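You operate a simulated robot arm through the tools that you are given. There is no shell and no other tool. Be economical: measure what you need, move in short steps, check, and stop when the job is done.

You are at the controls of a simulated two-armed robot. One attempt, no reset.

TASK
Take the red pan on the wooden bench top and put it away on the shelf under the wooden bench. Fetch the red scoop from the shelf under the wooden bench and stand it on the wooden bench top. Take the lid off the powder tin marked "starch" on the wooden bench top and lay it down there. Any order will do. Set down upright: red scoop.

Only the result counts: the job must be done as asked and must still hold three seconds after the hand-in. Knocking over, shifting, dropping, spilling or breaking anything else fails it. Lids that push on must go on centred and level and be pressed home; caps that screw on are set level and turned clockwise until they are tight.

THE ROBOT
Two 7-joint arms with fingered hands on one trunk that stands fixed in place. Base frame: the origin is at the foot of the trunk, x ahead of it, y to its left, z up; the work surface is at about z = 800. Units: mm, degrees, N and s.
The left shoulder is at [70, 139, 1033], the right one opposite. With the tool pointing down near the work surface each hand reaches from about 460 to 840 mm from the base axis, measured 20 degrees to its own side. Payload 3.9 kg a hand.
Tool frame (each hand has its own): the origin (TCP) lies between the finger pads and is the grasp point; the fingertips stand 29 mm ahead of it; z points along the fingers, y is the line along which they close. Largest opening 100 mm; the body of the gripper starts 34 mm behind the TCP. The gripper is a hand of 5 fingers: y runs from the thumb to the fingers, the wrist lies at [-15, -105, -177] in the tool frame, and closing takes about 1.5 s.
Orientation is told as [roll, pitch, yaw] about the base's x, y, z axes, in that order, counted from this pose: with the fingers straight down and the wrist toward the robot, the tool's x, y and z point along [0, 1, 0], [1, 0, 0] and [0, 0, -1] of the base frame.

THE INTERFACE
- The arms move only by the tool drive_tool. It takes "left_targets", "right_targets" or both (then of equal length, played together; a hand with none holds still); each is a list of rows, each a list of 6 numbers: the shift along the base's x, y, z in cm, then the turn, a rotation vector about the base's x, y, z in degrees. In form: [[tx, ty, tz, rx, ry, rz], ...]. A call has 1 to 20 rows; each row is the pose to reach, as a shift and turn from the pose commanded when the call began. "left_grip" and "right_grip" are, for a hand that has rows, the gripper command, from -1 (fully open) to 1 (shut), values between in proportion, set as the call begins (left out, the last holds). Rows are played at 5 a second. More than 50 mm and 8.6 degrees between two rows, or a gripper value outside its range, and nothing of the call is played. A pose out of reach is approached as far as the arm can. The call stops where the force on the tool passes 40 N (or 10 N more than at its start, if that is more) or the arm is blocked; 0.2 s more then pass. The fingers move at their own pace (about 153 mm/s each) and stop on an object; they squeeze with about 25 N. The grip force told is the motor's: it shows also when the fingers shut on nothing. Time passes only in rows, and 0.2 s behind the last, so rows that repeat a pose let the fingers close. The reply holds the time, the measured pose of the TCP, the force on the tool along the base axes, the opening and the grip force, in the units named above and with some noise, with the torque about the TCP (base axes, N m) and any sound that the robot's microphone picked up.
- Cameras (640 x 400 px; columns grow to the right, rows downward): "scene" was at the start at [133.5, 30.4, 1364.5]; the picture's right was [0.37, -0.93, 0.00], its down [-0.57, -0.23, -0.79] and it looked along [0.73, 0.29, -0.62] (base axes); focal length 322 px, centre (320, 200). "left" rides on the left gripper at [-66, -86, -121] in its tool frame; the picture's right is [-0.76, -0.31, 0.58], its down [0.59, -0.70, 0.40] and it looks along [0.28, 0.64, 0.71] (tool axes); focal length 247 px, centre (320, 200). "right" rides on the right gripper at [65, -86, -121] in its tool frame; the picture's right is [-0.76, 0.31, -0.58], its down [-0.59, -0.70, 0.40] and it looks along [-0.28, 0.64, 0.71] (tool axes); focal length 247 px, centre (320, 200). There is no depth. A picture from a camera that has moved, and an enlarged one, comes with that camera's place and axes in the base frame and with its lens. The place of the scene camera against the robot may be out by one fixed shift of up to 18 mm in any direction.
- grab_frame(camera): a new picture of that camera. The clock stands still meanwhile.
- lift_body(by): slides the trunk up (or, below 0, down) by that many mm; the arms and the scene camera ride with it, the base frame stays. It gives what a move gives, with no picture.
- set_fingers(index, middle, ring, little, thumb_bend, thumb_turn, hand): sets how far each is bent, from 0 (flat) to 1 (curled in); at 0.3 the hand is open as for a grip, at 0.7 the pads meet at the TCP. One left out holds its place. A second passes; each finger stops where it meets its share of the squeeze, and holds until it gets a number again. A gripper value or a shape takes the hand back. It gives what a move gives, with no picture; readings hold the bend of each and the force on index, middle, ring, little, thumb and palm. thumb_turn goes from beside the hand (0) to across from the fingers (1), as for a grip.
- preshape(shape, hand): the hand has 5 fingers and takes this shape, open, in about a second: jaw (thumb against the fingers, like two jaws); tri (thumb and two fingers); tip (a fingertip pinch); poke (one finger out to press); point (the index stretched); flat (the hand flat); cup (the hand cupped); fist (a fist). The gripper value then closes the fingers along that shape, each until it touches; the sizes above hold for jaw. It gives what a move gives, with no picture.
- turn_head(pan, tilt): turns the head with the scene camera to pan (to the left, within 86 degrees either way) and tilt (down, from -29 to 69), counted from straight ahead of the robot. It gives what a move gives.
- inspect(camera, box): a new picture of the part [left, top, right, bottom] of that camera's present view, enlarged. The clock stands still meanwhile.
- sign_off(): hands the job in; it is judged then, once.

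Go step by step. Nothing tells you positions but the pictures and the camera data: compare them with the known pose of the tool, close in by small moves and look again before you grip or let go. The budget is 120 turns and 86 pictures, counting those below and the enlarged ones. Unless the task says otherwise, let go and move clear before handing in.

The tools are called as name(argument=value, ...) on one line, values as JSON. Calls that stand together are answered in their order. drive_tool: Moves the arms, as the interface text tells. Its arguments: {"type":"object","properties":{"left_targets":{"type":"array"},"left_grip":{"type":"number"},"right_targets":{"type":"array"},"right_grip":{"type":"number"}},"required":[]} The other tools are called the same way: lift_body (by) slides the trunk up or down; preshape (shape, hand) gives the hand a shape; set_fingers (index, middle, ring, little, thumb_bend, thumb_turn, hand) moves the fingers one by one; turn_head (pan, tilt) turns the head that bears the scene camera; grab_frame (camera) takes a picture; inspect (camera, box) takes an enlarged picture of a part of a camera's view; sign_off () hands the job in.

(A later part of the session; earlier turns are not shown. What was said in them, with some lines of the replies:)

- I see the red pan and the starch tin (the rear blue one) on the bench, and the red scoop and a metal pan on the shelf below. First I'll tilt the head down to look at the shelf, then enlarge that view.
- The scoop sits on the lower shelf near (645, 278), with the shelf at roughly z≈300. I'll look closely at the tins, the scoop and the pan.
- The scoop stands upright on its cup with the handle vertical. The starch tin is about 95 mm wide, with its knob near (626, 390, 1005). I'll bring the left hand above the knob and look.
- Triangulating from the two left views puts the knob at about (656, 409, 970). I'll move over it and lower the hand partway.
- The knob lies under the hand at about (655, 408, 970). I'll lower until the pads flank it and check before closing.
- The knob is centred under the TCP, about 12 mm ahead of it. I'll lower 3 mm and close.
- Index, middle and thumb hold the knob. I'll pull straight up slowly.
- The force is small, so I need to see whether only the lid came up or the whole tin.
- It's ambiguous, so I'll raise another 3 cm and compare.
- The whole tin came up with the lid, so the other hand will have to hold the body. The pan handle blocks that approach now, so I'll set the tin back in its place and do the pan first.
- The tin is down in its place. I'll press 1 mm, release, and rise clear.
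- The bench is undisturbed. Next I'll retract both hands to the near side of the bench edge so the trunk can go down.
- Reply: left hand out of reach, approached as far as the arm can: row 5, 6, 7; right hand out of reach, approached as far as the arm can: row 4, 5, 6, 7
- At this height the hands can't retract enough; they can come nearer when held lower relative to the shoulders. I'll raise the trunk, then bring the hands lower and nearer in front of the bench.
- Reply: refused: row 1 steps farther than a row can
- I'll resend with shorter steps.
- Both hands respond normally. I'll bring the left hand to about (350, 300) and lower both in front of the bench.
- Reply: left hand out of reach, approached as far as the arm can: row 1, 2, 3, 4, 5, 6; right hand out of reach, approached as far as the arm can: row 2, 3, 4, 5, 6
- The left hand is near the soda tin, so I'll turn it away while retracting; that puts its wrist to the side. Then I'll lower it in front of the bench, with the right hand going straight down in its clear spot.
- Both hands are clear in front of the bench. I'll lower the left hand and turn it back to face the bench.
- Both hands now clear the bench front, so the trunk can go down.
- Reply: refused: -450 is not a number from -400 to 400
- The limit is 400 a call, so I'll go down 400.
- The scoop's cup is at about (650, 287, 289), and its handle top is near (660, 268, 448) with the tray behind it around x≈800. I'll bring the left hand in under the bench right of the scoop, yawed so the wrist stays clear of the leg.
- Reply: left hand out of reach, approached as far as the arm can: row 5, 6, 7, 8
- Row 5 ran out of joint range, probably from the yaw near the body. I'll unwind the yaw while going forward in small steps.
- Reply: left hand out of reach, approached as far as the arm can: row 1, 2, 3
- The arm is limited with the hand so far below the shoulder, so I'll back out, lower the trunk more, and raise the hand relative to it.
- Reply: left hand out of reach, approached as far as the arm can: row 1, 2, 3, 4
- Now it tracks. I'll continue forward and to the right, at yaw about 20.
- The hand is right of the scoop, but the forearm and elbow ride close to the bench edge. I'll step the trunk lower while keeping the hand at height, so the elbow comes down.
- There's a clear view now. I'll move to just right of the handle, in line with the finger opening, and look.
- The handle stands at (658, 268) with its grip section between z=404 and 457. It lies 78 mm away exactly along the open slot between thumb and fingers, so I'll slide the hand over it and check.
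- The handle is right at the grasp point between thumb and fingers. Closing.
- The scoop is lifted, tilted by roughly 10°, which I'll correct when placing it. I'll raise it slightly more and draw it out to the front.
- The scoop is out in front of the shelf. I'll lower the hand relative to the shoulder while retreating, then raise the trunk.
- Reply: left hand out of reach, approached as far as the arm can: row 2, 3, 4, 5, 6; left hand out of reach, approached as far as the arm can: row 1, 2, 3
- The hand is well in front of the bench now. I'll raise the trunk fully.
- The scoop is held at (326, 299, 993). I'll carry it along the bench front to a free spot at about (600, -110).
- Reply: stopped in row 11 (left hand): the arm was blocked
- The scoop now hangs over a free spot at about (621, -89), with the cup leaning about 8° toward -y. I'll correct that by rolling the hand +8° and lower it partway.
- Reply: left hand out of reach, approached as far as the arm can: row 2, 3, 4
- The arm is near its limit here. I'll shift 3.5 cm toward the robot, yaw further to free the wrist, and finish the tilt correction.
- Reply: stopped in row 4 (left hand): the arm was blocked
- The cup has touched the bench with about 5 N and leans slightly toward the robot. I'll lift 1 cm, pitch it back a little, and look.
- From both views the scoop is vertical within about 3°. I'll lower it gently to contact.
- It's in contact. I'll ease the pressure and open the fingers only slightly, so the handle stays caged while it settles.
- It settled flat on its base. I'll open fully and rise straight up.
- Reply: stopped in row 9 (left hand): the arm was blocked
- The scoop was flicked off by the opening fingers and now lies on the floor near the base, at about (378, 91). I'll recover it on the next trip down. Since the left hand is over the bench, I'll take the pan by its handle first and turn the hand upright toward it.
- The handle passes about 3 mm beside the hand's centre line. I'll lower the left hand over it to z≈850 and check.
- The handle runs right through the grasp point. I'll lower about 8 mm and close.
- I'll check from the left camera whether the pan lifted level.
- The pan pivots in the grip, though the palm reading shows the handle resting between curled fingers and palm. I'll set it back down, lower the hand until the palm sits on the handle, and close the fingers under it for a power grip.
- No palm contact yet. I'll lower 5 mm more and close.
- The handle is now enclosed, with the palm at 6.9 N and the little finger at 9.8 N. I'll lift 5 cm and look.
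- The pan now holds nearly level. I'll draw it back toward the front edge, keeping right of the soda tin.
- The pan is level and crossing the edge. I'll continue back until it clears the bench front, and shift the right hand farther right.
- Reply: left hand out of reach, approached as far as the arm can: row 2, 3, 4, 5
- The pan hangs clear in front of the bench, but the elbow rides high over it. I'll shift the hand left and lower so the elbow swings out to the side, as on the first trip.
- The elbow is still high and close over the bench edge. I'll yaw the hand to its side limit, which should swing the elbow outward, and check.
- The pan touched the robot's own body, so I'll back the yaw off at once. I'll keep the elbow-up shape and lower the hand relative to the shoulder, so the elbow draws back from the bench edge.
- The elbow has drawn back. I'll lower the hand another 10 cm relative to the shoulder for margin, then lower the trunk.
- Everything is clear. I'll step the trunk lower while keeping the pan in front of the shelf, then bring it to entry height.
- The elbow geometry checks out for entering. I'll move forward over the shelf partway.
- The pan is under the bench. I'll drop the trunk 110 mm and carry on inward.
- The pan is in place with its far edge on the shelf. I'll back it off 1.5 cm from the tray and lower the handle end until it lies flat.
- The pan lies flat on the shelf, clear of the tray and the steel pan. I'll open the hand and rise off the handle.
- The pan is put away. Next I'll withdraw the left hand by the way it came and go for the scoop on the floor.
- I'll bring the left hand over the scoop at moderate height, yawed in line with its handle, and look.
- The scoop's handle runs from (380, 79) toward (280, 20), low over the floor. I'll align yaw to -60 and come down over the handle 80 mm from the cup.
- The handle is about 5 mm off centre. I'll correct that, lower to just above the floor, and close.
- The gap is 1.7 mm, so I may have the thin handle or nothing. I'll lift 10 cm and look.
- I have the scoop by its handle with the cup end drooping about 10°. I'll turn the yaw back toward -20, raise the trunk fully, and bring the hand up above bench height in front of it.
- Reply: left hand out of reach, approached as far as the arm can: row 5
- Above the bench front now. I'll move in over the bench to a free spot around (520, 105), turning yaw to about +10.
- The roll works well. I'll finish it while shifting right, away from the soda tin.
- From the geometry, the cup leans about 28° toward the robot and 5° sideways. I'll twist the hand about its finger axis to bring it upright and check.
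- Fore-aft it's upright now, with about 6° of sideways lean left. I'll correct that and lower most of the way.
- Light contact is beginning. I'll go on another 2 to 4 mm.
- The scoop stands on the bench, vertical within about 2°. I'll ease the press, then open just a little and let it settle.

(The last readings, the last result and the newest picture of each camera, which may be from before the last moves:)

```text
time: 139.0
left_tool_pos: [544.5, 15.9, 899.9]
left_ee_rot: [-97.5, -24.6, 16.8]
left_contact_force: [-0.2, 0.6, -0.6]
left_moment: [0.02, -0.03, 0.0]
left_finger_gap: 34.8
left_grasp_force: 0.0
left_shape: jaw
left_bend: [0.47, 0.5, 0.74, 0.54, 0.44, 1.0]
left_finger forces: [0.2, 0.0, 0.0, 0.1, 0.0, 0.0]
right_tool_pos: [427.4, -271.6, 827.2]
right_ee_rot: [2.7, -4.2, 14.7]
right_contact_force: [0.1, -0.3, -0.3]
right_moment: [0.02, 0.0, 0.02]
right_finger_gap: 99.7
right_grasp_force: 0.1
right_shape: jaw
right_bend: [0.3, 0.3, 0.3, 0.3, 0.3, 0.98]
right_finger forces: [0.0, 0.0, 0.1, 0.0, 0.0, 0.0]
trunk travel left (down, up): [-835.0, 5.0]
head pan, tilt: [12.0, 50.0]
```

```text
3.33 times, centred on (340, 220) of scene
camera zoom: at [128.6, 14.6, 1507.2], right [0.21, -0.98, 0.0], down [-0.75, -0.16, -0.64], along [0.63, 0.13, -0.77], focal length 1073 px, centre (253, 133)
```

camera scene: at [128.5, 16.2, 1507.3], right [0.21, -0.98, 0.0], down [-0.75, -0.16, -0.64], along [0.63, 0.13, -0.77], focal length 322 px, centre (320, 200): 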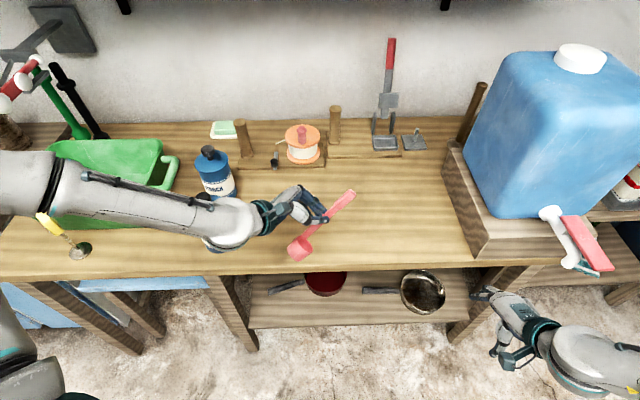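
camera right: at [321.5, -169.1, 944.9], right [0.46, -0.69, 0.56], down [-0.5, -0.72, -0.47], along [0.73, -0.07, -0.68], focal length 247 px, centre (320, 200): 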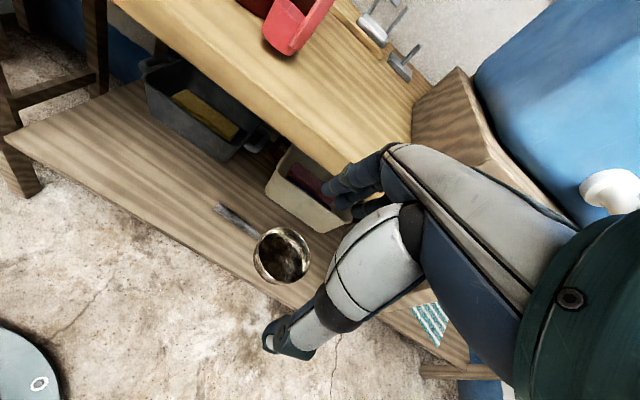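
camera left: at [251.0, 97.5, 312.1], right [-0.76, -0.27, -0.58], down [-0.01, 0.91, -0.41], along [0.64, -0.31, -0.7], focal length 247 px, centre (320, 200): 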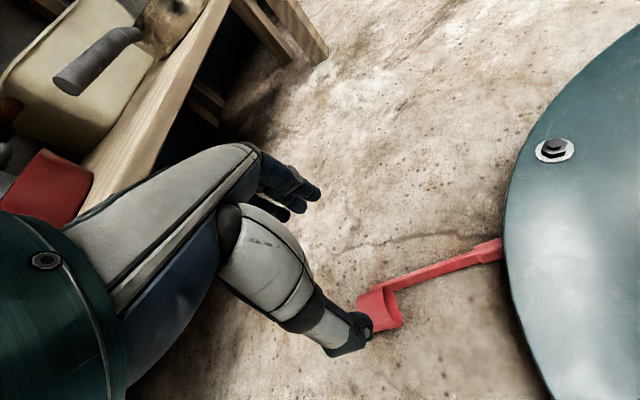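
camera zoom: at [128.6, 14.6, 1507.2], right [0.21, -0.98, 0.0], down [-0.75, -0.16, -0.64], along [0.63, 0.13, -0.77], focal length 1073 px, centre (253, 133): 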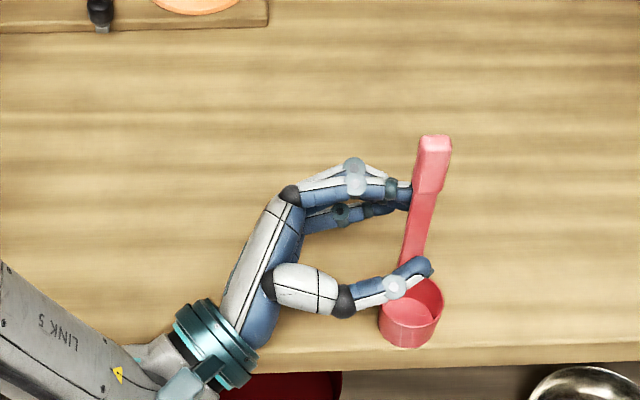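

The scoop stands freely between the open fingers. I'll open wider, back straight out along the finger direction, then rise.

drive_tool(left_targets=[[0, 0, 0, 0, 0, 0], [0, 0, 0, 0, 0, 0], [0, 0, 0, 0, 0, 0], [0, 0, 0, 0, 0, 0], [-0.3, 1.2, 0, 0, 0, 0], [-0.6, 2.4, 0, 0, 0, 0], [-0.9, 3.6, 0, 0, 0, 0], [-1.2, 4.8, 0, 0, 0, 0], [-1.5, 6, 0, 0, 0, 0], [-1.9, 7.5, 0, 0, 0, 0]], left_grip=-0.3)

drive_tool(left_targets=[[0, 0, 3, 0, 0, 0], [0, 0, 7, 0, 0, 0], [0, 0, 11, 0, 0, 0], [0, 0, 15, 0, 0, 0]])

grab_frame(camera="scene")

```text
time: 141.2
left_tool_pos: [525.7, 90.1, 898.7]
left_ee_rot: [-97.4, -24.6, 16.8]
left_contact_force: [0.2, -0.7, -0.2]
left_moment: [-0.01, -0.02, 0.0]
left_finger_gap: 64.8
left_grasp_force: 0.1
left_shape: jaw
left_bend: [0.41, 0.37, 0.27, 0.43, 0.3, 0.99]
left_finger forces: [0.0, 0.0, 0.0, 0.1, 0.1, 0.1]
right_tool_pos: [427.8, -271.9, 827.6]
right_ee_rot: [2.6, -4.2, 14.7]
right_contact_force: [-0.1, 0.0, 0.8]
right_moment: [-0.01, 0.0, -0.02]
right_finger_gap: 99.6
right_grasp_force: 0.1
right_shape: jaw
right_bend: [0.3, 0.3, 0.3, 0.3, 0.3, 0.98]
right_finger forces: [0.1, 0.1, 0.0, 0.1, 0.0, 0.1]
trunk travel left (down, up): [-835.0, 5.0]
head pan, tilt: [12.0, 50.0]
```

```text
time: 142.2
left_tool_pos: [525.4, 92.0, 1050.2]
left_ee_rot: [-97.4, -24.6, 16.9]
left_contact_force: [0.1, 0.2, 0.5]
left_moment: [-0.01, -0.01, -0.01]
left_finger_gap: 64.9
left_grasp_force: 0.2
left_shape: jaw
left_bend: [0.41, 0.37, 0.27, 0.43, 0.3, 0.99]
left_finger forces: [0.1, 0.0, 0.1, 0.1, 0.1, 0.0]
right_tool_pos: [426.7, -273.6, 827.1]
right_ee_rot: [2.7, -4.2, 14.7]
right_contact_force: [0.0, 0.0, 0.8]
right_moment: [-0.01, -0.01, 0.03]
right_finger_gap: 99.7
right_grasp_force: 0.0
right_shape: jaw
right_bend: [0.3, 0.3, 0.3, 0.3, 0.3, 0.98]
right_finger forces: [0.0, 0.0, 0.1, 0.0, 0.0, 0.0]
trunk travel left (down, up): [-835.0, 5.0]
head pan, tilt: [12.0, 50.0]
```

```text
1 pictures are left
camera scene: at [127.2, 14.3, 1507.3], right [0.21, -0.98, 0.0], down [-0.75, -0.16, -0.64], along [0.63, 0.13, -0.77], focal length 322 px, centre (320, 200)
```

scene: 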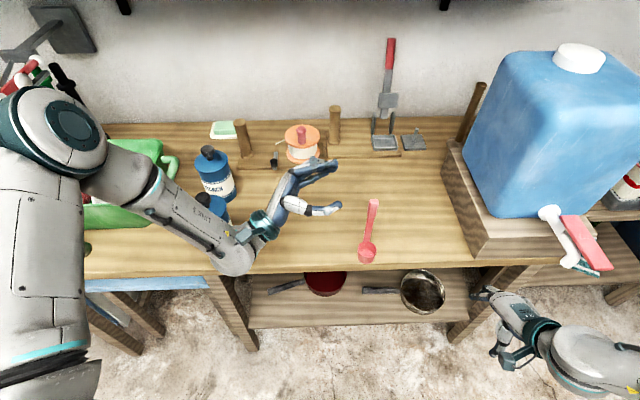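

The scoop now stands upright on the bench, and only the lid remains, with one picture left. The right hand can't reach the tin where it stands, so I'll carry it by its knob to about (630, 280) and hold its body there. First I'll bring the left hand back to pointing down, well above everything.

drive_tool(left_targets=[[0, 1, 3, 0, 0, 0], [0, 2, 6, 0, 0, 0], [0, 2, 7, -2.4, 7.8, 0], [0, 2, 7, -4.7, 15.7, 0], [0, 2, 7, -7.1, 23.5, 0]], left_grip=-1)

drive_tool(left_targets=[[0.5, 1, 0, 7.8, 2.4, 0], [1, 2, 0, 15.5, 4.7, 0], [1.5, 3, 0, 23.3, 7.1, 0], [2, 4, 0, 31.1, 9.4, 0], [2.5, 5, 0, 38.8, 11.8, 0], [3, 6, 0, 46.6, 14.2, 0], [4, 7, 0, 54.4, 16.5, 0], [5, 8, 0, 62.1, 18.9, 0], [6, 9, 0, 69.9, 21.2, 0], [7, 10, 0, 77.7, 23.6, 0], [8, 11, 0, 85.4, 26, 0], [9, 12, 0, 93.2, 28.3, 0]])

```text
time: 143.4
left_tool_pos: [525.8, 111.9, 1118.9]
left_ee_rot: [-97.5, 0.1, 16.9]
left_contact_force: [0.5, 0.1, 0.1]
left_moment: [-0.03, -0.03, -0.02]
left_finger_gap: 99.8
left_grasp_force: 0.0
left_shape: jaw
left_bend: [0.3, 0.3, 0.3, 0.3, 0.3, 0.98]
left_finger forces: [0.0, 0.0, 0.1, 0.0, 0.0, 0.0]
right_tool_pos: [426.7, -272.4, 826.2]
right_ee_rot: [2.6, -4.1, 14.7]
right_contact_force: [0.0, -0.3, 0.6]
right_moment: [0.01, 0.01, -0.02]
right_finger_gap: 99.8
right_grasp_force: 0.0
right_shape: jaw
right_bend: [0.3, 0.3, 0.3, 0.3, 0.3, 0.98]
right_finger forces: [0.0, 0.0, 0.0, 0.0, 0.0, 0.0]
trunk travel left (down, up): [-835.0, 5.0]
head pan, tilt: [12.0, 50.0]
```

```text
time: 146.0
left_tool_pos: [617.9, 236.5, 1128.9]
left_ee_rot: [-2.6, -0.2, 17.8]
left_contact_force: [0.5, 0.9, 0.4]
left_moment: [0.0, 0.0, -0.02]
left_finger_gap: 99.9
left_grasp_force: 0.1
left_shape: jaw
left_bend: [0.3, 0.3, 0.3, 0.3, 0.3, 0.98]
left_finger forces: [0.0, 0.0, 0.0, 0.0, 0.0, 0.0]
right_tool_pos: [428.0, -272.5, 825.9]
right_ee_rot: [2.7, -4.1, 14.7]
right_contact_force: [-0.6, 0.7, 1.1]
right_moment: [0.0, -0.02, 0.02]
right_finger_gap: 100.1
right_grasp_force: 0.1
right_shape: jaw
right_bend: [0.3, 0.3, 0.3, 0.3, 0.3, 0.98]
right_finger forces: [0.1, 0.0, 0.1, 0.0, 0.1, 0.0]
trunk travel left (down, up): [-835.0, 5.0]
head pan, tilt: [12.0, 50.0]
```

The left hand points down again. I'll move over the starch knob at its known position (655, 408).

drive_tool(left_targets=[[1, 4.5, 0, 2.6, 0, 1.7], [2, 9, 0, 2.6, 0, 1.7], [3, 13.5, 0, 2.6, 0, 1.7], [3.8, 17.1, 0, 2.6, 0, 1.7], [3.8, 17.1, -4, 2.6, 0, 1.7], [3.8, 17.1, -8.5, 2.6, 0, 1.7]])

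```text
time: 147.4
left_tool_pos: [654.2, 404.8, 1033.3]
left_ee_rot: [2.5, -0.7, 18.6]
left_contact_force: [0.2, -0.3, 0.1]
left_moment: [-0.02, -0.02, 0.02]
left_finger_gap: 99.8
left_grasp_force: 0.2
left_shape: jaw
left_bend: [0.3, 0.3, 0.3, 0.3, 0.3, 0.98]
left_finger forces: [0.0, 0.0, 0.1, 0.0, 0.1, 0.0]
right_tool_pos: [428.6, -273.1, 827.8]
right_ee_rot: [2.7, -4.0, 14.8]
right_contact_force: [-0.6, -0.3, -0.1]
right_moment: [-0.03, 0.0, 0.01]
right_finger_gap: 99.8
right_grasp_force: 0.1
right_shape: jaw
right_bend: [0.3, 0.3, 0.3, 0.3, 0.3, 0.98]
right_finger forces: [0.0, 0.0, 0.0, 0.0, 0.1, 0.1]
trunk travel left (down, up): [-835.0, 5.0]
head pan, tilt: [12.0, 50.0]
```

drive_tool(left_targets=[[0.1, 0.4, -1.5, -2.5, 0.7, 0.9], [0.1, 0.4, -3.5, -2.5, 0.7, 0.9], [0.1, 0.4, -5.1, -2.5, 0.7, 0.9]])

drive_tool(left_targets=[[0, 0, 0, 0, 0, 0], [0, 0, 0, 0, 0, 0], [0, 0, 0, 0, 0, 0], [0, 0, 0, 0, 0, 0], [0, 0, 0, 0, 0, 0], [0, 0, 0, 0, 0, 0], [0, 0, 0, 0, 0, 0], [0, 0, 0, 0, 0, 0]], left_grip=1)

```text
time: 148.2
left_tool_pos: [653.3, 406.6, 984.4]
left_ee_rot: [0.3, 0.7, 19.5]
left_contact_force: [0.8, -0.5, 0.2]
left_moment: [0.01, -0.03, -0.01]
left_finger_gap: 100.2
left_grasp_force: 0.1
left_shape: jaw
left_bend: [0.3, 0.3, 0.3, 0.3, 0.3, 0.98]
left_finger forces: [0.0, 0.0, 0.1, 0.1, 0.1, 0.0]
right_tool_pos: [426.8, -273.4, 827.6]
right_ee_rot: [2.6, -4.1, 14.7]
right_contact_force: [-0.1, 0.3, 0.7]
right_moment: [0.0, -0.02, -0.01]
right_finger_gap: 100.1
right_grasp_force: 0.1
right_shape: jaw
right_bend: [0.3, 0.3, 0.3, 0.3, 0.3, 0.98]
right_finger forces: [0.1, 0.0, 0.1, 0.0, 0.1, 0.1]
trunk travel left (down, up): [-835.0, 5.0]
head pan, tilt: [12.0, 50.0]
```

```text
time: 150.0
left_tool_pos: [654.6, 406.1, 983.4]
left_ee_rot: [0.4, 0.8, 19.3]
left_contact_force: [0.1, 0.7, -1.1]
left_moment: [0.0, -0.06, 0.01]
left_finger_gap: 23.0
left_grasp_force: 25.0
left_shape: jaw
left_bend: [0.54, 0.52, 0.73, 0.58, 0.52, 1.0]
left_finger forces: [13.0, 7.5, 0.0, 0.0, 21.0, 0.0]
right_tool_pos: [427.4, -273.2, 827.3]
right_ee_rot: [2.7, -4.1, 14.8]
right_contact_force: [0.2, 0.0, -0.2]
right_moment: [0.03, 0.0, 0.0]
right_finger_gap: 99.7
right_grasp_force: 0.1
right_shape: jaw
right_bend: [0.3, 0.3, 0.3, 0.3, 0.3, 0.98]
right_finger forces: [0.0, 0.1, 0.1, 0.1, 0.0, 0.0]
trunk travel left (down, up): [-835.0, 5.0]
head pan, tilt: [12.0, 50.0]
```

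The knob is gripped again. I'll lift the tin, lower the trunk a little for better reach, and set the tin down at about (645, 320), where the right hand can hold it.

drive_tool(left_targets=[[0, 0, 1, 0, 0, 0], [0, 0, 4, 0, 0, 0], [0, 0, 8, 0, 0, 0], [0, 0, 12, 0, 0, 0]])

lift_body(by=-90)

drive_tool(left_targets=[[-0.3, -3, 0, 0, 0, 0], [-0.6, -6, 0, 0, 0, 0], [-1, -8.8, 0, 0, 0, 0], [-1, -8.8, -1.5, 0, 0, 0], [-1, -8.8, -2.5, 0, 0, 0]])

```text
time: 151.0
left_tool_pos: [652.7, 407.8, 1104.2]
left_ee_rot: [0.3, 0.8, 19.5]
left_contact_force: [-0.5, 0.5, -2.6]
left_moment: [-0.05, 0.03, 0.02]
left_finger_gap: 23.0
left_grasp_force: 24.7
left_shape: jaw
left_bend: [0.54, 0.52, 0.73, 0.58, 0.53, 1.0]
left_finger forces: [13.3, 7.4, 0.0, 0.0, 21.4, 0.1]
right_tool_pos: [428.0, -273.0, 827.6]
right_ee_rot: [2.7, -4.0, 14.6]
right_contact_force: [-0.6, 0.5, 0.2]
right_moment: [0.02, -0.01, 0.01]
right_finger_gap: 100.0
right_grasp_force: 0.1
right_shape: jaw
right_bend: [0.3, 0.3, 0.3, 0.3, 0.3, 0.98]
right_finger forces: [0.0, 0.0, 0.1, 0.0, 0.0, 0.0]
trunk travel left (down, up): [-835.0, 5.0]
head pan, tilt: [12.0, 50.0]
```

```text
time: 152.3
left_tool_pos: [651.5, 408.7, 1013.8]
left_ee_rot: [0.4, 0.9, 19.6]
left_contact_force: [-0.4, 0.0, -3.1]
left_moment: [-0.01, 0.02, -0.02]
left_finger_gap: 23.2
left_grasp_force: 24.9
left_shape: jaw
left_bend: [0.54, 0.52, 0.73, 0.58, 0.53, 1.0]
left_finger forces: [13.2, 7.5, 0.0, 0.0, 21.3, 0.0]
right_tool_pos: [427.2, -272.2, 737.4]
right_ee_rot: [2.6, -4.1, 14.6]
right_contact_force: [0.3, -0.2, -0.2]
right_moment: [0.01, 0.03, 0.0]
right_finger_gap: 99.9
right_grasp_force: 0.0
right_shape: jaw
right_bend: [0.3, 0.3, 0.3, 0.3, 0.3, 0.98]
right_finger forces: [0.0, 0.0, 0.0, 0.1, 0.0, 0.1]
trunk travel left (down, up): [-745.0, 95.0]
head pan, tilt: [12.0, 50.0]
```

```text
time: 153.5
left_tool_pos: [639.4, 327.4, 985.8]
left_ee_rot: [-0.9, 1.4, 20.4]
left_contact_force: [0.4, -0.6, -2.9]
left_moment: [0.01, -0.01, 0.0]
left_finger_gap: 23.0
left_grasp_force: 25.3
left_shape: jaw
left_bend: [0.54, 0.52, 0.73, 0.58, 0.53, 1.0]
left_finger forces: [13.3, 7.7, 0.0, 0.0, 21.3, 0.1]
right_tool_pos: [428.2, -272.5, 736.9]
right_ee_rot: [2.7, -4.0, 14.6]
right_contact_force: [-0.1, -0.4, 0.4]
right_moment: [-0.01, 0.01, -0.02]
right_finger_gap: 99.9
right_grasp_force: 0.2
right_shape: jaw
right_bend: [0.3, 0.3, 0.3, 0.3, 0.3, 0.98]
right_finger forces: [0.1, 0.0, 0.0, 0.0, 0.1, 0.1]
trunk travel left (down, up): [-745.0, 95.0]
head pan, tilt: [12.0, 50.0]
```

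drive_tool(left_targets=[[0, 0, -0.15, 0, 0, 0], [0, 0, -0.3, 0, 0, 0], [0, 0, -0.38, 0, 0, 0]])

drive_tool(right_targets=[[0, -1, 4, 0, 0, 0], [0, -2, 8, 0, 0, 0], [0, -3, 12, 0, 0, 0], [0, -3, 16, 0, 0, 0], [0, -3, 17, 0, 0, 0]], right_grip=-1)

```text
time: 154.3
left_tool_pos: [640.1, 326.9, 985.1]
left_ee_rot: [-1.0, 1.0, 20.5]
left_contact_force: [-0.1, -1.0, 0.1]
left_moment: [-0.04, -0.06, -0.01]
left_finger_gap: 22.5
left_grasp_force: 24.9
left_shape: jaw
left_bend: [0.54, 0.52, 0.73, 0.58, 0.73, 1.0]
left_finger forces: [13.6, 7.5, 0.0, 0.1, 21.8, 0.0]
right_tool_pos: [428.5, -272.0, 738.4]
right_ee_rot: [2.7, -4.0, 14.7]
right_contact_force: [-0.5, 0.1, 0.5]
right_moment: [0.0, 0.04, 0.01]
right_finger_gap: 99.9
right_grasp_force: 0.0
right_shape: jaw
right_bend: [0.3, 0.3, 0.3, 0.3, 0.3, 0.98]
right_finger forces: [0.0, 0.0, 0.1, 0.0, 0.0, 0.1]
trunk travel left (down, up): [-745.0, 95.0]
head pan, tilt: [12.0, 50.0]
```

```text
time: 155.5
left_tool_pos: [638.6, 327.5, 984.3]
left_ee_rot: [-0.4, 1.1, 20.6]
left_contact_force: [0.0, -2.7, 8.9]
left_moment: [-0.03, -0.08, -0.02]
left_finger_gap: 23.4
left_grasp_force: 24.5
left_shape: jaw
left_bend: [0.54, 0.52, 0.73, 0.58, 0.52, 1.0]
left_finger forces: [14.8, 8.0, 0.0, 0.0, 24.0, 0.0]
right_tool_pos: [427.5, -305.6, 906.2]
right_ee_rot: [2.7, -4.1, 14.7]
right_contact_force: [0.1, 0.2, 0.1]
right_moment: [-0.02, 0.02, 0.0]
right_finger_gap: 99.8
right_grasp_force: 0.0
right_shape: jaw
right_bend: [0.3, 0.3, 0.3, 0.3, 0.3, 0.98]
right_finger forces: [0.0, 0.0, 0.0, 0.0, 0.0, 0.0]
trunk travel left (down, up): [-745.0, 95.0]
head pan, tilt: [12.0, 50.0]
```

The tin rests at about (639, 327), held by the left hand. I'll now orient the right hand in front of the bench: yaw to -20, then roll so the fingers point left.

drive_tool(right_targets=[[0, 0, 0, -0.5, 0.8, -7], [0, 0, 0, -1, 1.6, -14], [0, 0, 0, -1.5, 2.4, -21], [0, 0, 0, -2, 3.2, -28], [0, 0, 0, -2.5, 4, -35]])

drive_tool(right_targets=[[0, 0, 0, 7.7, -2.8, 0], [0, 0, 0, 15.4, -5.6, 0], [0, 0, 0, 23.1, -8.4, 0], [0, 0, 0, 30.8, -11.2, 0], [0, 0, 0, 38.5, -14, 0], [0, 0, 0, 46.2, -16.8, 0], [0, 0, 0, 53.8, -19.6, 0], [0, 0, 0, 61.5, -22.4, 0], [0, 0, 0, 69.2, -25.2, 0], [0, 0, 0, 76.9, -28, 0], [0, 0, 0, 84.6, -30.8, 0]])

```text
time: 156.7
left_tool_pos: [638.8, 328.1, 983.4]
left_ee_rot: [-0.6, 1.0, 20.5]
left_contact_force: [-0.5, -2.3, 7.8]
left_moment: [-0.03, -0.11, 0.0]
left_finger_gap: 23.3
left_grasp_force: 25.3
left_shape: jaw
left_bend: [0.54, 0.52, 0.73, 0.58, 0.52, 1.0]
left_finger forces: [14.7, 8.1, 0.0, 0.0, 23.8, 0.0]
right_tool_pos: [425.5, -302.6, 907.7]
right_ee_rot: [0.0, -0.4, -20.3]
right_contact_force: [0.3, 0.1, 0.0]
right_moment: [0.0, -0.02, -0.01]
right_finger_gap: 99.8
right_grasp_force: 0.0
right_shape: jaw
right_bend: [0.3, 0.3, 0.3, 0.3, 0.3, 0.98]
right_finger forces: [0.1, 0.0, 0.1, 0.0, 0.1, 0.1]
trunk travel left (down, up): [-745.0, 95.0]
head pan, tilt: [12.0, 50.0]
```

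```text
time: 159.1
left_tool_pos: [639.9, 327.2, 983.9]
left_ee_rot: [-0.6, 1.0, 20.6]
left_contact_force: [0.0, -1.6, 4.3]
left_moment: [-0.01, -0.09, -0.03]
left_finger_gap: 23.5
left_grasp_force: 24.7
left_shape: jaw
left_bend: [0.54, 0.52, 0.73, 0.58, 0.53, 1.0]
left_finger forces: [14.3, 8.3, 0.0, 0.1, 23.3, 0.1]
right_tool_pos: [426.9, -303.3, 906.4]
right_ee_rot: [90.2, 0.2, -20.4]
right_contact_force: [-0.1, 0.0, -0.1]
right_moment: [-0.01, 0.0, 0.0]
right_finger_gap: 99.9
right_grasp_force: 0.1
right_shape: jaw
right_bend: [0.3, 0.3, 0.3, 0.3, 0.3, 0.98]
right_finger forces: [0.1, 0.1, 0.0, 0.1, 0.0, 0.0]
trunk travel left (down, up): [-745.0, 95.0]
head pan, tilt: [12.0, 50.0]
```

The right hand is oriented. I'll move it along in front of the bench, past the scoop with clearance, then diagonally in to a point short of the tin.

drive_tool(right_targets=[[-0.4, 4.4, -0.3, 0, 0, 0], [-0.8, 8.8, -0.6, 0, 0, 0], [-1.2, 13.2, -0.9, 0, 0, 0], [-1.6, 17.6, -1.2, 0, 0, 0], [-2, 22, -1.5, 0, 0, 0], [-2.2, 26.4, -1.8, 0, 0, 0], [-2.2, 30.8, -2, 0, 0, 0], [-2.2, 35.3, -2, 0, 0, 0], [-2.2, 39.8, -2, 0, 0, 0]])

```text
time: 161.1
left_tool_pos: [638.3, 328.8, 984.7]
left_ee_rot: [-0.7, 1.2, 20.6]
left_contact_force: [-0.3, -1.4, 4.5]
left_moment: [-0.06, -0.08, -0.04]
left_finger_gap: 23.5
left_grasp_force: 26.1
left_shape: jaw
left_bend: [0.54, 0.52, 0.73, 0.58, 0.53, 1.0]
left_finger forces: [14.6, 8.5, 0.0, 0.0, 23.4, 0.0]
right_tool_pos: [407.2, 97.9, 884.8]
right_ee_rot: [90.0, 0.1, -20.3]
right_contact_force: [-1.0, -0.1, -0.1]
right_moment: [0.0, 0.02, -0.04]
right_finger_gap: 100.0
right_grasp_force: 0.1
right_shape: jaw
right_bend: [0.3, 0.3, 0.3, 0.3, 0.3, 0.98]
right_finger forces: [0.0, 0.0, 0.0, 0.0, 0.0, 0.0]
trunk travel left (down, up): [-745.0, 95.0]
head pan, tilt: [12.0, 50.0]
```

drive_tool(right_targets=[[3.3, 2.8, 0, 0, 0, 0], [6.7, 5.2, 0, 0, 0, 0], [10, 7.5, 0, 0, 0, 0], [13.4, 9.8, 0, 0, 0, 0], [16.7, 12, 0, 0, 0, 0], [20, 14.1, 0, 0, 0, 0]])

```text
time: 162.5
left_tool_pos: [639.8, 329.4, 984.3]
left_ee_rot: [-0.8, 1.1, 20.6]
left_contact_force: [0.1, -0.3, 5.1]
left_moment: [-0.02, -0.03, -0.03]
left_finger_gap: 23.7
left_grasp_force: 24.8
left_shape: jaw
left_bend: [0.54, 0.52, 0.73, 0.58, 0.53, 1.0]
left_finger forces: [14.5, 8.5, 0.1, 0.0, 23.3, 0.0]
right_tool_pos: [606.3, 237.5, 888.0]
right_ee_rot: [90.0, 0.2, -20.3]
right_contact_force: [0.0, -0.2, 0.1]
right_moment: [-0.02, 0.01, 0.0]
right_finger_gap: 99.9
right_grasp_force: 0.2
right_shape: jaw
right_bend: [0.3, 0.3, 0.3, 0.3, 0.3, 0.98]
right_finger forces: [0.0, 0.1, 0.1, 0.1, 0.1, 0.0]
trunk travel left (down, up): [-745.0, 95.0]
head pan, tilt: [12.0, 50.0]
```

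The tin centre is aligned to within 1 mm of the right hand's axis, 98 mm ahead. I'll advance 86 mm in small steps, watching forces.

drive_tool(right_targets=[[0.7, 1.9, 0, 0, 0, 0], [1.4, 3.75, 0, 0, 0, 0], [2.1, 5.6, 0, 0, 0, 0], [2.6, 7, 0, 0, 0, 0], [2.95, 8, 0, 0, 0, 0]])

```text
time: 163.7
left_tool_pos: [639.9, 327.7, 984.2]
left_ee_rot: [-0.6, 1.1, 20.6]
left_contact_force: [0.6, -1.5, 4.1]
left_moment: [0.0, -0.07, -0.03]
left_finger_gap: 23.7
left_grasp_force: 25.3
left_shape: jaw
left_bend: [0.54, 0.52, 0.73, 0.58, 0.53, 1.0]
left_finger forces: [14.5, 8.5, 0.0, 0.1, 23.1, 0.0]
right_tool_pos: [634.9, 317.5, 886.6]
right_ee_rot: [90.1, 0.1, -20.3]
right_contact_force: [0.0, 0.7, 0.7]
right_moment: [-0.01, 0.01, 0.03]
right_finger_gap: 99.8
right_grasp_force: 0.2
right_shape: jaw
right_bend: [0.3, 0.3, 0.3, 0.3, 0.3, 0.98]
right_finger forces: [0.0, 0.1, 0.0, 0.0, 0.0, 0.0]
trunk travel left (down, up): [-745.0, 95.0]
head pan, tilt: [12.0, 50.0]
```

No contact on the way in. I'll close the right hand on the tin body.

drive_tool(right_targets=[[0, 0, 0, 0, 0, 0], [0, 0, 0, 0, 0, 0], [0, 0, 0, 0, 0, 0], [0, 0, 0, 0, 0, 0], [0, 0, 0, 0, 0, 0], [0, 0, 0, 0, 0, 0], [0, 0, 0, 0, 0, 0], [0, 0, 0, 0, 0, 0]], right_grip=1)

```text
time: 165.5
left_tool_pos: [639.8, 327.7, 984.0]
left_ee_rot: [-0.6, 1.2, 20.5]
left_contact_force: [-1.8, -0.5, 5.1]
left_moment: [-0.01, -0.04, -0.05]
left_finger_gap: 23.2
left_grasp_force: 24.8
left_shape: jaw
left_bend: [0.54, 0.52, 0.73, 0.58, 0.52, 1.0]
left_finger forces: [14.1, 8.4, 0.0, 0.0, 24.1, 0.1]
right_tool_pos: [634.1, 316.2, 886.5]
right_ee_rot: [90.1, 0.2, -20.3]
right_contact_force: [2.5, 1.0, -0.3]
right_moment: [-0.1, -0.04, -0.04]
right_finger_gap: 71.8
right_grasp_force: 25.1
right_shape: jaw
right_bend: [0.38, 0.35, 0.26, 0.4, 0.31, 0.99]
right_finger forces: [15.1, 6.6, 3.2, 1.7, 23.3, 0.0]
trunk travel left (down, up): [-745.0, 95.0]
head pan, tilt: [12.0, 50.0]
```

The right hand holds the body with a 72 mm gap and all fingers in contact. I'll pull the lid straight up.

drive_tool(left_targets=[[0, 0, 0.2, 0, 0, 0], [0, 0, 0.5, 0, 0, 0], [0, 0, 0.8, 0, 0, 0], [0, 0, 1.1, 0, 0, 0], [0, 0, 1.5, 0, 0, 0]])

```text
time: 166.7
left_tool_pos: [638.1, 330.9, 989.8]
left_ee_rot: [-0.3, 1.9, 20.8]
left_contact_force: [-0.4, -0.6, -0.3]
left_moment: [-0.02, -0.02, 0.0]
left_finger_gap: 23.1
left_grasp_force: 25.4
left_shape: jaw
left_bend: [0.54, 0.51, 0.73, 0.58, 0.73, 1.0]
left_finger forces: [13.8, 8.5, 0.0, 0.0, 21.9, 0.0]
right_tool_pos: [635.4, 317.1, 887.2]
right_ee_rot: [90.0, 0.2, -20.2]
right_contact_force: [-0.3, 0.1, -0.7]
right_moment: [0.05, 0.0, 0.03]
right_finger_gap: 67.8
right_grasp_force: 24.7
right_shape: jaw
right_bend: [0.38, 0.35, 0.26, 0.42, 0.31, 0.98]
right_finger forces: [14.8, 6.1, 2.6, 1.6, 25.4, 0.0]
trunk travel left (down, up): [-745.0, 95.0]
head pan, tilt: [12.0, 50.0]
heard: snap
```

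I heard a snap and the left load is now tiny, so the lid has popped off. I'll raise it clear.

drive_tool(left_targets=[[0, 0, 1.5, 0, 0, 0], [0, 0, 3.5, 0, 0, 0], [0, 0, 6, 0, 0, 0], [0, 0, 9, 0, 0, 0]])

```text
time: 167.9
left_tool_pos: [637.1, 338.0, 1057.6]
left_ee_rot: [-0.3, 4.2, 21.5]
left_contact_force: [-0.4, 0.6, -0.8]
left_moment: [-0.03, 0.01, 0.0]
left_finger_gap: 23.2
left_grasp_force: 25.0
left_shape: jaw
left_bend: [0.54, 0.51, 0.73, 0.58, 0.73, 1.0]
left_finger forces: [13.8, 8.6, 0.0, 0.0, 21.8, 0.1]
right_tool_pos: [634.9, 316.0, 886.3]
right_ee_rot: [90.0, 0.2, -20.4]
right_contact_force: [-0.1, -0.9, 0.6]
right_moment: [0.02, -0.05, 0.01]
right_finger_gap: 68.2
right_grasp_force: 25.2
right_shape: jaw
right_bend: [0.38, 0.35, 0.26, 0.42, 0.31, 0.98]
right_finger forces: [14.8, 6.1, 2.9, 1.9, 25.3, 0.0]
trunk travel left (down, up): [-745.0, 95.0]
head pan, tilt: [12.0, 50.0]
stopped in row 4 (left hand): the arm was blocked; the commanded pose is now the measured one
```

The lid is 7 cm above the tin. I'll carry it left and back to the free bench spot at about (692, 434), level the hand, and lower.

drive_tool(left_targets=[[1.5, 3, 0, 0.7, -2, 0], [3.5, 6.5, 0, 1.5, -3.9, 0], [5.5, 9.6, -0.5, 1.5, -3.9, 0], [5.5, 9.6, -4, 1.5, -3.9, 0]])

```text
time: 168.9
left_tool_pos: [692.1, 430.2, 1020.2]
left_ee_rot: [0.0, -0.3, 21.2]
left_contact_force: [0.0, -0.6, -1.6]
left_moment: [-0.02, -0.01, -0.03]
left_finger_gap: 23.2
left_grasp_force: 24.9
left_shape: jaw
left_bend: [0.54, 0.51, 0.73, 0.58, 0.73, 1.0]
left_finger forces: [13.8, 8.7, 0.0, 0.0, 21.6, 0.0]
right_tool_pos: [635.7, 316.4, 885.6]
right_ee_rot: [90.0, 0.2, -20.3]
right_contact_force: [0.6, 0.8, -0.3]
right_moment: [0.06, 0.0, 0.0]
right_finger_gap: 67.9
right_grasp_force: 25.1
right_shape: jaw
right_bend: [0.38, 0.35, 0.26, 0.42, 0.31, 0.98]
right_finger forces: [14.7, 6.1, 2.8, 1.7, 25.2, 0.0]
trunk travel left (down, up): [-745.0, 95.0]
head pan, tilt: [12.0, 50.0]
```

drive_tool(left_targets=[[0, 0.4, -4, 0, 0, 0], [0, 0.4, -8, 0, 0, 0], [0, 0.4, -12, 0, 0, 0], [0, 0.4, -13.5, 0, 0, 0]])

drive_tool(left_targets=[[0, 0, -0.5, 0, 0, 0], [0, 0, -1, 0, 0, 0], [0, 0, -1.5, 0, 0, 0]])

```text
time: 169.9
left_tool_pos: [692.8, 433.9, 885.1]
left_ee_rot: [0.2, -0.2, 21.3]
left_contact_force: [0.2, -0.2, -0.3]
left_moment: [0.01, -0.02, -0.01]
left_finger_gap: 23.0
left_grasp_force: 25.2
left_shape: jaw
left_bend: [0.54, 0.51, 0.73, 0.58, 0.73, 1.0]
left_finger forces: [13.9, 8.7, 0.0, 0.1, 21.5, 0.0]
right_tool_pos: [636.5, 315.5, 886.4]
right_ee_rot: [90.1, 0.2, -20.3]
right_contact_force: [0.3, 0.1, 0.6]
right_moment: [0.01, -0.07, -0.01]
right_finger_gap: 68.2
right_grasp_force: 25.3
right_shape: jaw
right_bend: [0.38, 0.35, 0.26, 0.42, 0.31, 0.98]
right_finger forces: [14.7, 6.3, 2.9, 1.8, 25.2, 0.0]
trunk travel left (down, up): [-745.0, 95.0]
head pan, tilt: [12.0, 50.0]
```

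```text
time: 170.7
left_tool_pos: [692.8, 435.2, 870.6]
left_ee_rot: [0.1, -0.2, 21.1]
left_contact_force: [0.0, 0.3, -0.4]
left_moment: [-0.08, -0.02, 0.02]
left_finger_gap: 23.1
left_grasp_force: 24.6
left_shape: jaw
left_bend: [0.54, 0.51, 0.73, 0.58, 0.73, 1.0]
left_finger forces: [13.8, 8.8, 0.0, 0.0, 21.6, 0.0]
right_tool_pos: [635.8, 316.7, 885.8]
right_ee_rot: [90.1, 0.1, -20.3]
right_contact_force: [-0.4, -0.6, -0.7]
right_moment: [0.01, -0.01, -0.01]
right_finger_gap: 68.0
right_grasp_force: 24.5
right_shape: jaw
right_bend: [0.38, 0.35, 0.26, 0.42, 0.31, 0.98]
right_finger forces: [14.6, 6.3, 3.0, 1.9, 25.1, 0.0]
trunk travel left (down, up): [-745.0, 95.0]
head pan, tilt: [12.0, 50.0]
```

Still free at z=870. I'll lower in 3 mm steps and watch for contact.

drive_tool(left_targets=[[0, 0, -0.3, 0, 0, 0], [0, 0, -0.6, 0, 0, 0], [0, 0, -0.9, 0, 0, 0]])

```text
time: 171.5
left_tool_pos: [692.8, 435.4, 864.7]
left_ee_rot: [0.1, -0.6, 21.2]
left_contact_force: [-0.2, 0.2, 10.0]
left_moment: [0.05, -0.14, 0.03]
left_finger_gap: 23.4
left_grasp_force: 25.1
left_shape: jaw
left_bend: [0.54, 0.51, 0.73, 0.58, 0.73, 1.0]
left_finger forces: [14.4, 9.7, 0.0, 0.0, 23.1, 0.0]
right_tool_pos: [633.5, 315.7, 887.7]
right_ee_rot: [90.2, 0.2, -20.3]
right_contact_force: [0.2, -0.3, 0.2]
right_moment: [-0.04, 0.03, -0.02]
right_finger_gap: 68.3
right_grasp_force: 25.2
right_shape: jaw
right_bend: [0.38, 0.35, 0.26, 0.42, 0.31, 0.98]
right_finger forces: [14.5, 6.2, 3.0, 2.0, 25.3, 0.0]
trunk travel left (down, up): [-745.0, 95.0]
head pan, tilt: [12.0, 50.0]
```

The lid is on the bench. I'll ease the press, open gently, and rise.

drive_tool(left_targets=[[0, 0, 0.25, 0, 0, 0], [0, 0, 0.25, 0, 0, 0]])

drive_tool(left_targets=[[0, 0, 0, 0, 0, 0], [0, 0, 0, 0, 0, 0], [0, 0, 0, 0, 0, 0], [0, 0, 0, 0, 0, 0]], left_grip=0.2)

drive_tool(left_targets=[[0, 0, 0, 0, 0, 0], [0, 0, 0, 0, 0, 0], [0, 0, 0, 0, 0, 0], [0, 0, 0, 0, 0, 0], [0, 0, 2, 0, 0, 0], [0, 0, 5, 0, 0, 0], [0, 0, 9, 0, 0, 0], [0, 0, 13, 0, 0, 0]], left_grip=-0.8)

```text
time: 172.1
left_tool_pos: [693.5, 434.5, 863.5]
left_ee_rot: [0.1, -0.3, 21.2]
left_contact_force: [0.0, 0.6, 6.4]
left_moment: [0.09, -0.12, 0.03]
left_finger_gap: 23.4
left_grasp_force: 25.4
left_shape: jaw
left_bend: [0.54, 0.51, 0.73, 0.58, 0.73, 1.0]
left_finger forces: [14.7, 9.5, 0.0, 0.1, 22.7, 0.0]
right_tool_pos: [633.7, 315.7, 886.8]
right_ee_rot: [90.1, 0.3, -20.3]
right_contact_force: [-0.5, 0.9, -0.1]
right_moment: [-0.05, 0.02, 0.0]
right_finger_gap: 68.3
right_grasp_force: 24.7
right_shape: jaw
right_bend: [0.38, 0.35, 0.26, 0.42, 0.31, 0.98]
right_finger forces: [14.6, 6.3, 3.0, 2.0, 25.3, 0.0]
trunk travel left (down, up): [-745.0, 95.0]
head pan, tilt: [12.0, 50.0]
```

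```text
time: 173.1
left_tool_pos: [694.3, 435.6, 863.0]
left_ee_rot: [0.2, -0.2, 21.3]
left_contact_force: [0.3, 0.0, 0.4]
left_moment: [0.01, 0.0, 0.02]
left_finger_gap: 39.6
left_grasp_force: 0.1
left_shape: jaw
left_bend: [0.45, 0.47, 0.75, 0.52, 0.41, 1.0]
left_finger forces: [0.0, 0.0, 0.1, 0.1, 0.1, 0.0]
right_tool_pos: [635.6, 316.9, 886.3]
right_ee_rot: [90.0, 0.2, -20.3]
right_contact_force: [1.1, -0.4, 0.4]
right_moment: [-0.06, -0.04, -0.02]
right_finger_gap: 68.0
right_grasp_force: 24.8
right_shape: jaw
right_bend: [0.38, 0.35, 0.26, 0.42, 0.31, 0.98]
right_finger forces: [14.6, 6.3, 3.2, 2.0, 25.1, 0.0]
trunk travel left (down, up): [-745.0, 95.0]
head pan, tilt: [12.0, 50.0]
```

```text
time: 174.9
left_tool_pos: [691.1, 434.7, 994.2]
left_ee_rot: [0.1, -0.2, 21.3]
left_contact_force: [-0.3, 0.1, 0.8]
left_moment: [0.0, -0.02, -0.02]
left_finger_gap: 89.6
left_grasp_force: 0.1
left_shape: jaw
left_bend: [0.34, 0.31, 0.26, 0.33, 0.3, 0.98]
left_finger forces: [0.1, 0.0, 0.0, 0.1, 0.0, 0.1]
right_tool_pos: [634.5, 316.9, 885.8]
right_ee_rot: [90.0, 0.2, -20.3]
right_contact_force: [-0.5, -1.4, 0.5]
right_moment: [-0.02, -0.03, 0.0]
right_finger_gap: 68.2
right_grasp_force: 24.4
right_shape: jaw
right_bend: [0.38, 0.35, 0.26, 0.42, 0.31, 0.98]
right_finger forces: [14.6, 6.1, 3.0, 2.0, 25.3, 0.0]
trunk travel left (down, up): [-745.0, 95.0]
head pan, tilt: [12.0, 50.0]
```

The lid is down and the left hand is clear. I'll now release the tin gently with the right hand and back straight out.

drive_tool(right_targets=[[0, 0, 0, 0, 0, 0], [0, 0, 0, 0, 0, 0], [0, 0, 0, 0, 0, 0]], right_grip=-0.5)

drive_tool(right_targets=[[0, 0, 0, 0, 0, 0], [0, 0, 0, 0, 0, 0], [0, 0, 0, 0, 0, 0], [-0.5, -1.4, 0, 0, 0, 0], [-1.1, -2.9, 0, 0, 0, 0], [-1.8, -4.9, 0, 0, 0, 0], [-2.5, -6.8, 0, 0, 0, 0], [-3.1, -8.4, 0, 0, 0, 0]], right_grip=-1)

```text
time: 175.7
left_tool_pos: [693.2, 435.9, 993.5]
left_ee_rot: [0.1, -0.2, 21.2]
left_contact_force: [0.0, -0.6, -0.1]
left_moment: [0.02, 0.04, -0.02]
left_finger_gap: 89.5
left_grasp_force: 0.0
left_shape: jaw
left_bend: [0.34, 0.31, 0.26, 0.33, 0.3, 0.98]
left_finger forces: [0.0, 0.0, 0.0, 0.0, 0.0, 0.1]
right_tool_pos: [634.1, 316.1, 886.8]
right_ee_rot: [90.1, 0.2, -20.3]
right_contact_force: [0.5, -0.8, -0.8]
right_moment: [0.01, 0.0, 0.0]
right_finger_gap: 75.6
right_grasp_force: 0.0
right_shape: jaw
right_bend: [0.39, 0.34, 0.25, 0.39, 0.3, 0.99]
right_finger forces: [0.8, 0.0, 0.1, 0.1, 0.6, 0.0]
trunk travel left (down, up): [-745.0, 95.0]
head pan, tilt: [12.0, 50.0]
```

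```text
time: 177.5
left_tool_pos: [691.9, 434.8, 993.8]
left_ee_rot: [0.1, -0.3, 21.3]
left_contact_force: [0.2, 0.1, 0.2]
left_moment: [0.0, -0.01, -0.02]
left_finger_gap: 89.7
left_grasp_force: 0.0
left_shape: jaw
left_bend: [0.34, 0.31, 0.26, 0.33, 0.3, 0.98]
left_finger forces: [0.0, 0.0, 0.1, 0.0, 0.0, 0.0]
right_tool_pos: [604.0, 232.4, 886.4]
right_ee_rot: [90.2, 0.2, -20.4]
right_contact_force: [-0.1, -0.5, 0.1]
right_moment: [0.0, -0.01, 0.0]
right_finger_gap: 100.0
right_grasp_force: 0.1
right_shape: jaw
right_bend: [0.3, 0.3, 0.3, 0.3, 0.3, 0.98]
right_finger forces: [0.0, 0.0, 0.0, 0.1, 0.0, 0.0]
trunk travel left (down, up): [-745.0, 95.0]
head pan, tilt: [12.0, 50.0]
```

Both released cleanly. I'll back the right hand out along its path and use the last picture to check.

drive_tool(right_targets=[[-3.3, -2.1, 0, 0, 0, 0], [-6.6, -4.3, 0, 0, 0, 0], [-10, -6.6, 0, 0, 0, 0], [-13.3, -8.9, 0, 0, 0, 0], [-16.7, -11.3, 0, 0, 0, 0], [-19.5, -13.5, 0, 0, 0, 0]], left_targets=[[0, 0, 1, 0, 0, 0], [0, 0, 2, 0, 0, 0], [0, 0, 3, 0, 0, 0], [0, 0, 4, 0, 0, 0], [0, 0, 4, 0, 0, 0], [0, 0, 4, 0, 0, 0]])

grab_frame(camera="scene")

```text
time: 178.9
left_tool_pos: [692.7, 434.6, 1032.3]
left_ee_rot: [0.1, -0.3, 21.2]
left_contact_force: [-0.5, 0.1, -0.6]
left_moment: [-0.03, -0.02, -0.03]
left_finger_gap: 89.6
left_grasp_force: 0.1
left_shape: jaw
left_bend: [0.34, 0.31, 0.26, 0.33, 0.3, 0.98]
left_finger forces: [0.0, 0.0, 0.0, 0.0, 0.0, 0.0]
right_tool_pos: [408.9, 96.3, 890.0]
right_ee_rot: [90.0, 0.2, -20.4]
right_contact_force: [-0.1, 0.6, -0.4]
right_moment: [-0.01, 0.03, 0.02]
right_finger_gap: 99.8
right_grasp_force: 0.1
right_shape: jaw
right_bend: [0.3, 0.3, 0.3, 0.3, 0.3, 0.98]
right_finger forces: [0.0, 0.0, 0.0, 0.1, 0.0, 0.0]
trunk travel left (down, up): [-745.0, 95.0]
head pan, tilt: [12.0, 50.0]
```

```text
0 pictures are left
camera scene: at [127.9, 14.2, 1417.3], right [0.21, -0.98, 0.0], down [-0.75, -0.16, -0.64], along [0.63, 0.13, -0.77], focal length 322 px, centre (320, 200)
```

scene: 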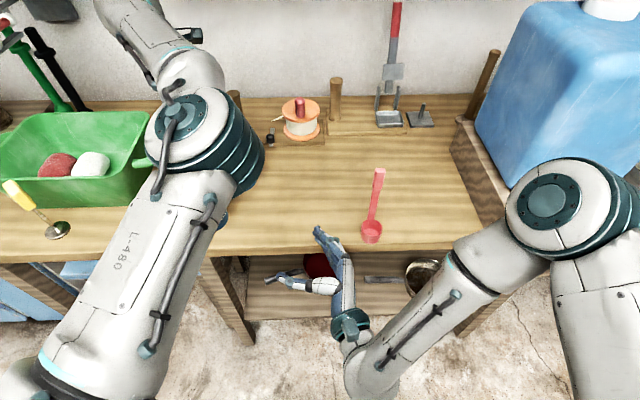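

The scoop stands upright on the bench and the pan is on the shelf. The left arm hides the tin and lid in this view, but the snap and the clean release readings say the lid is off and lying on the bench. Both hands are clear, so I'm handing in.

sign_off()

```text
The job is handed in.
```

I've handed the job in: the red pan is on the shelf, the red scoop stands upright on the bench top, and the starch lid is off and lying on the bench.

- **Lid not seen:** The left arm hid the tin and lid in my last picture. I'm relying on the snap I heard, the drop in load, and the contact force when I set the lid down.
- **Scoop dropped once:** My first try at placing it knocked it to the floor. I picked it up and set it down again, and the last picture shows it upright.
- **Tin moved:** The right hand could not reach the starch tin where it stood, so I moved it about 8 cm along the bench and left it there.
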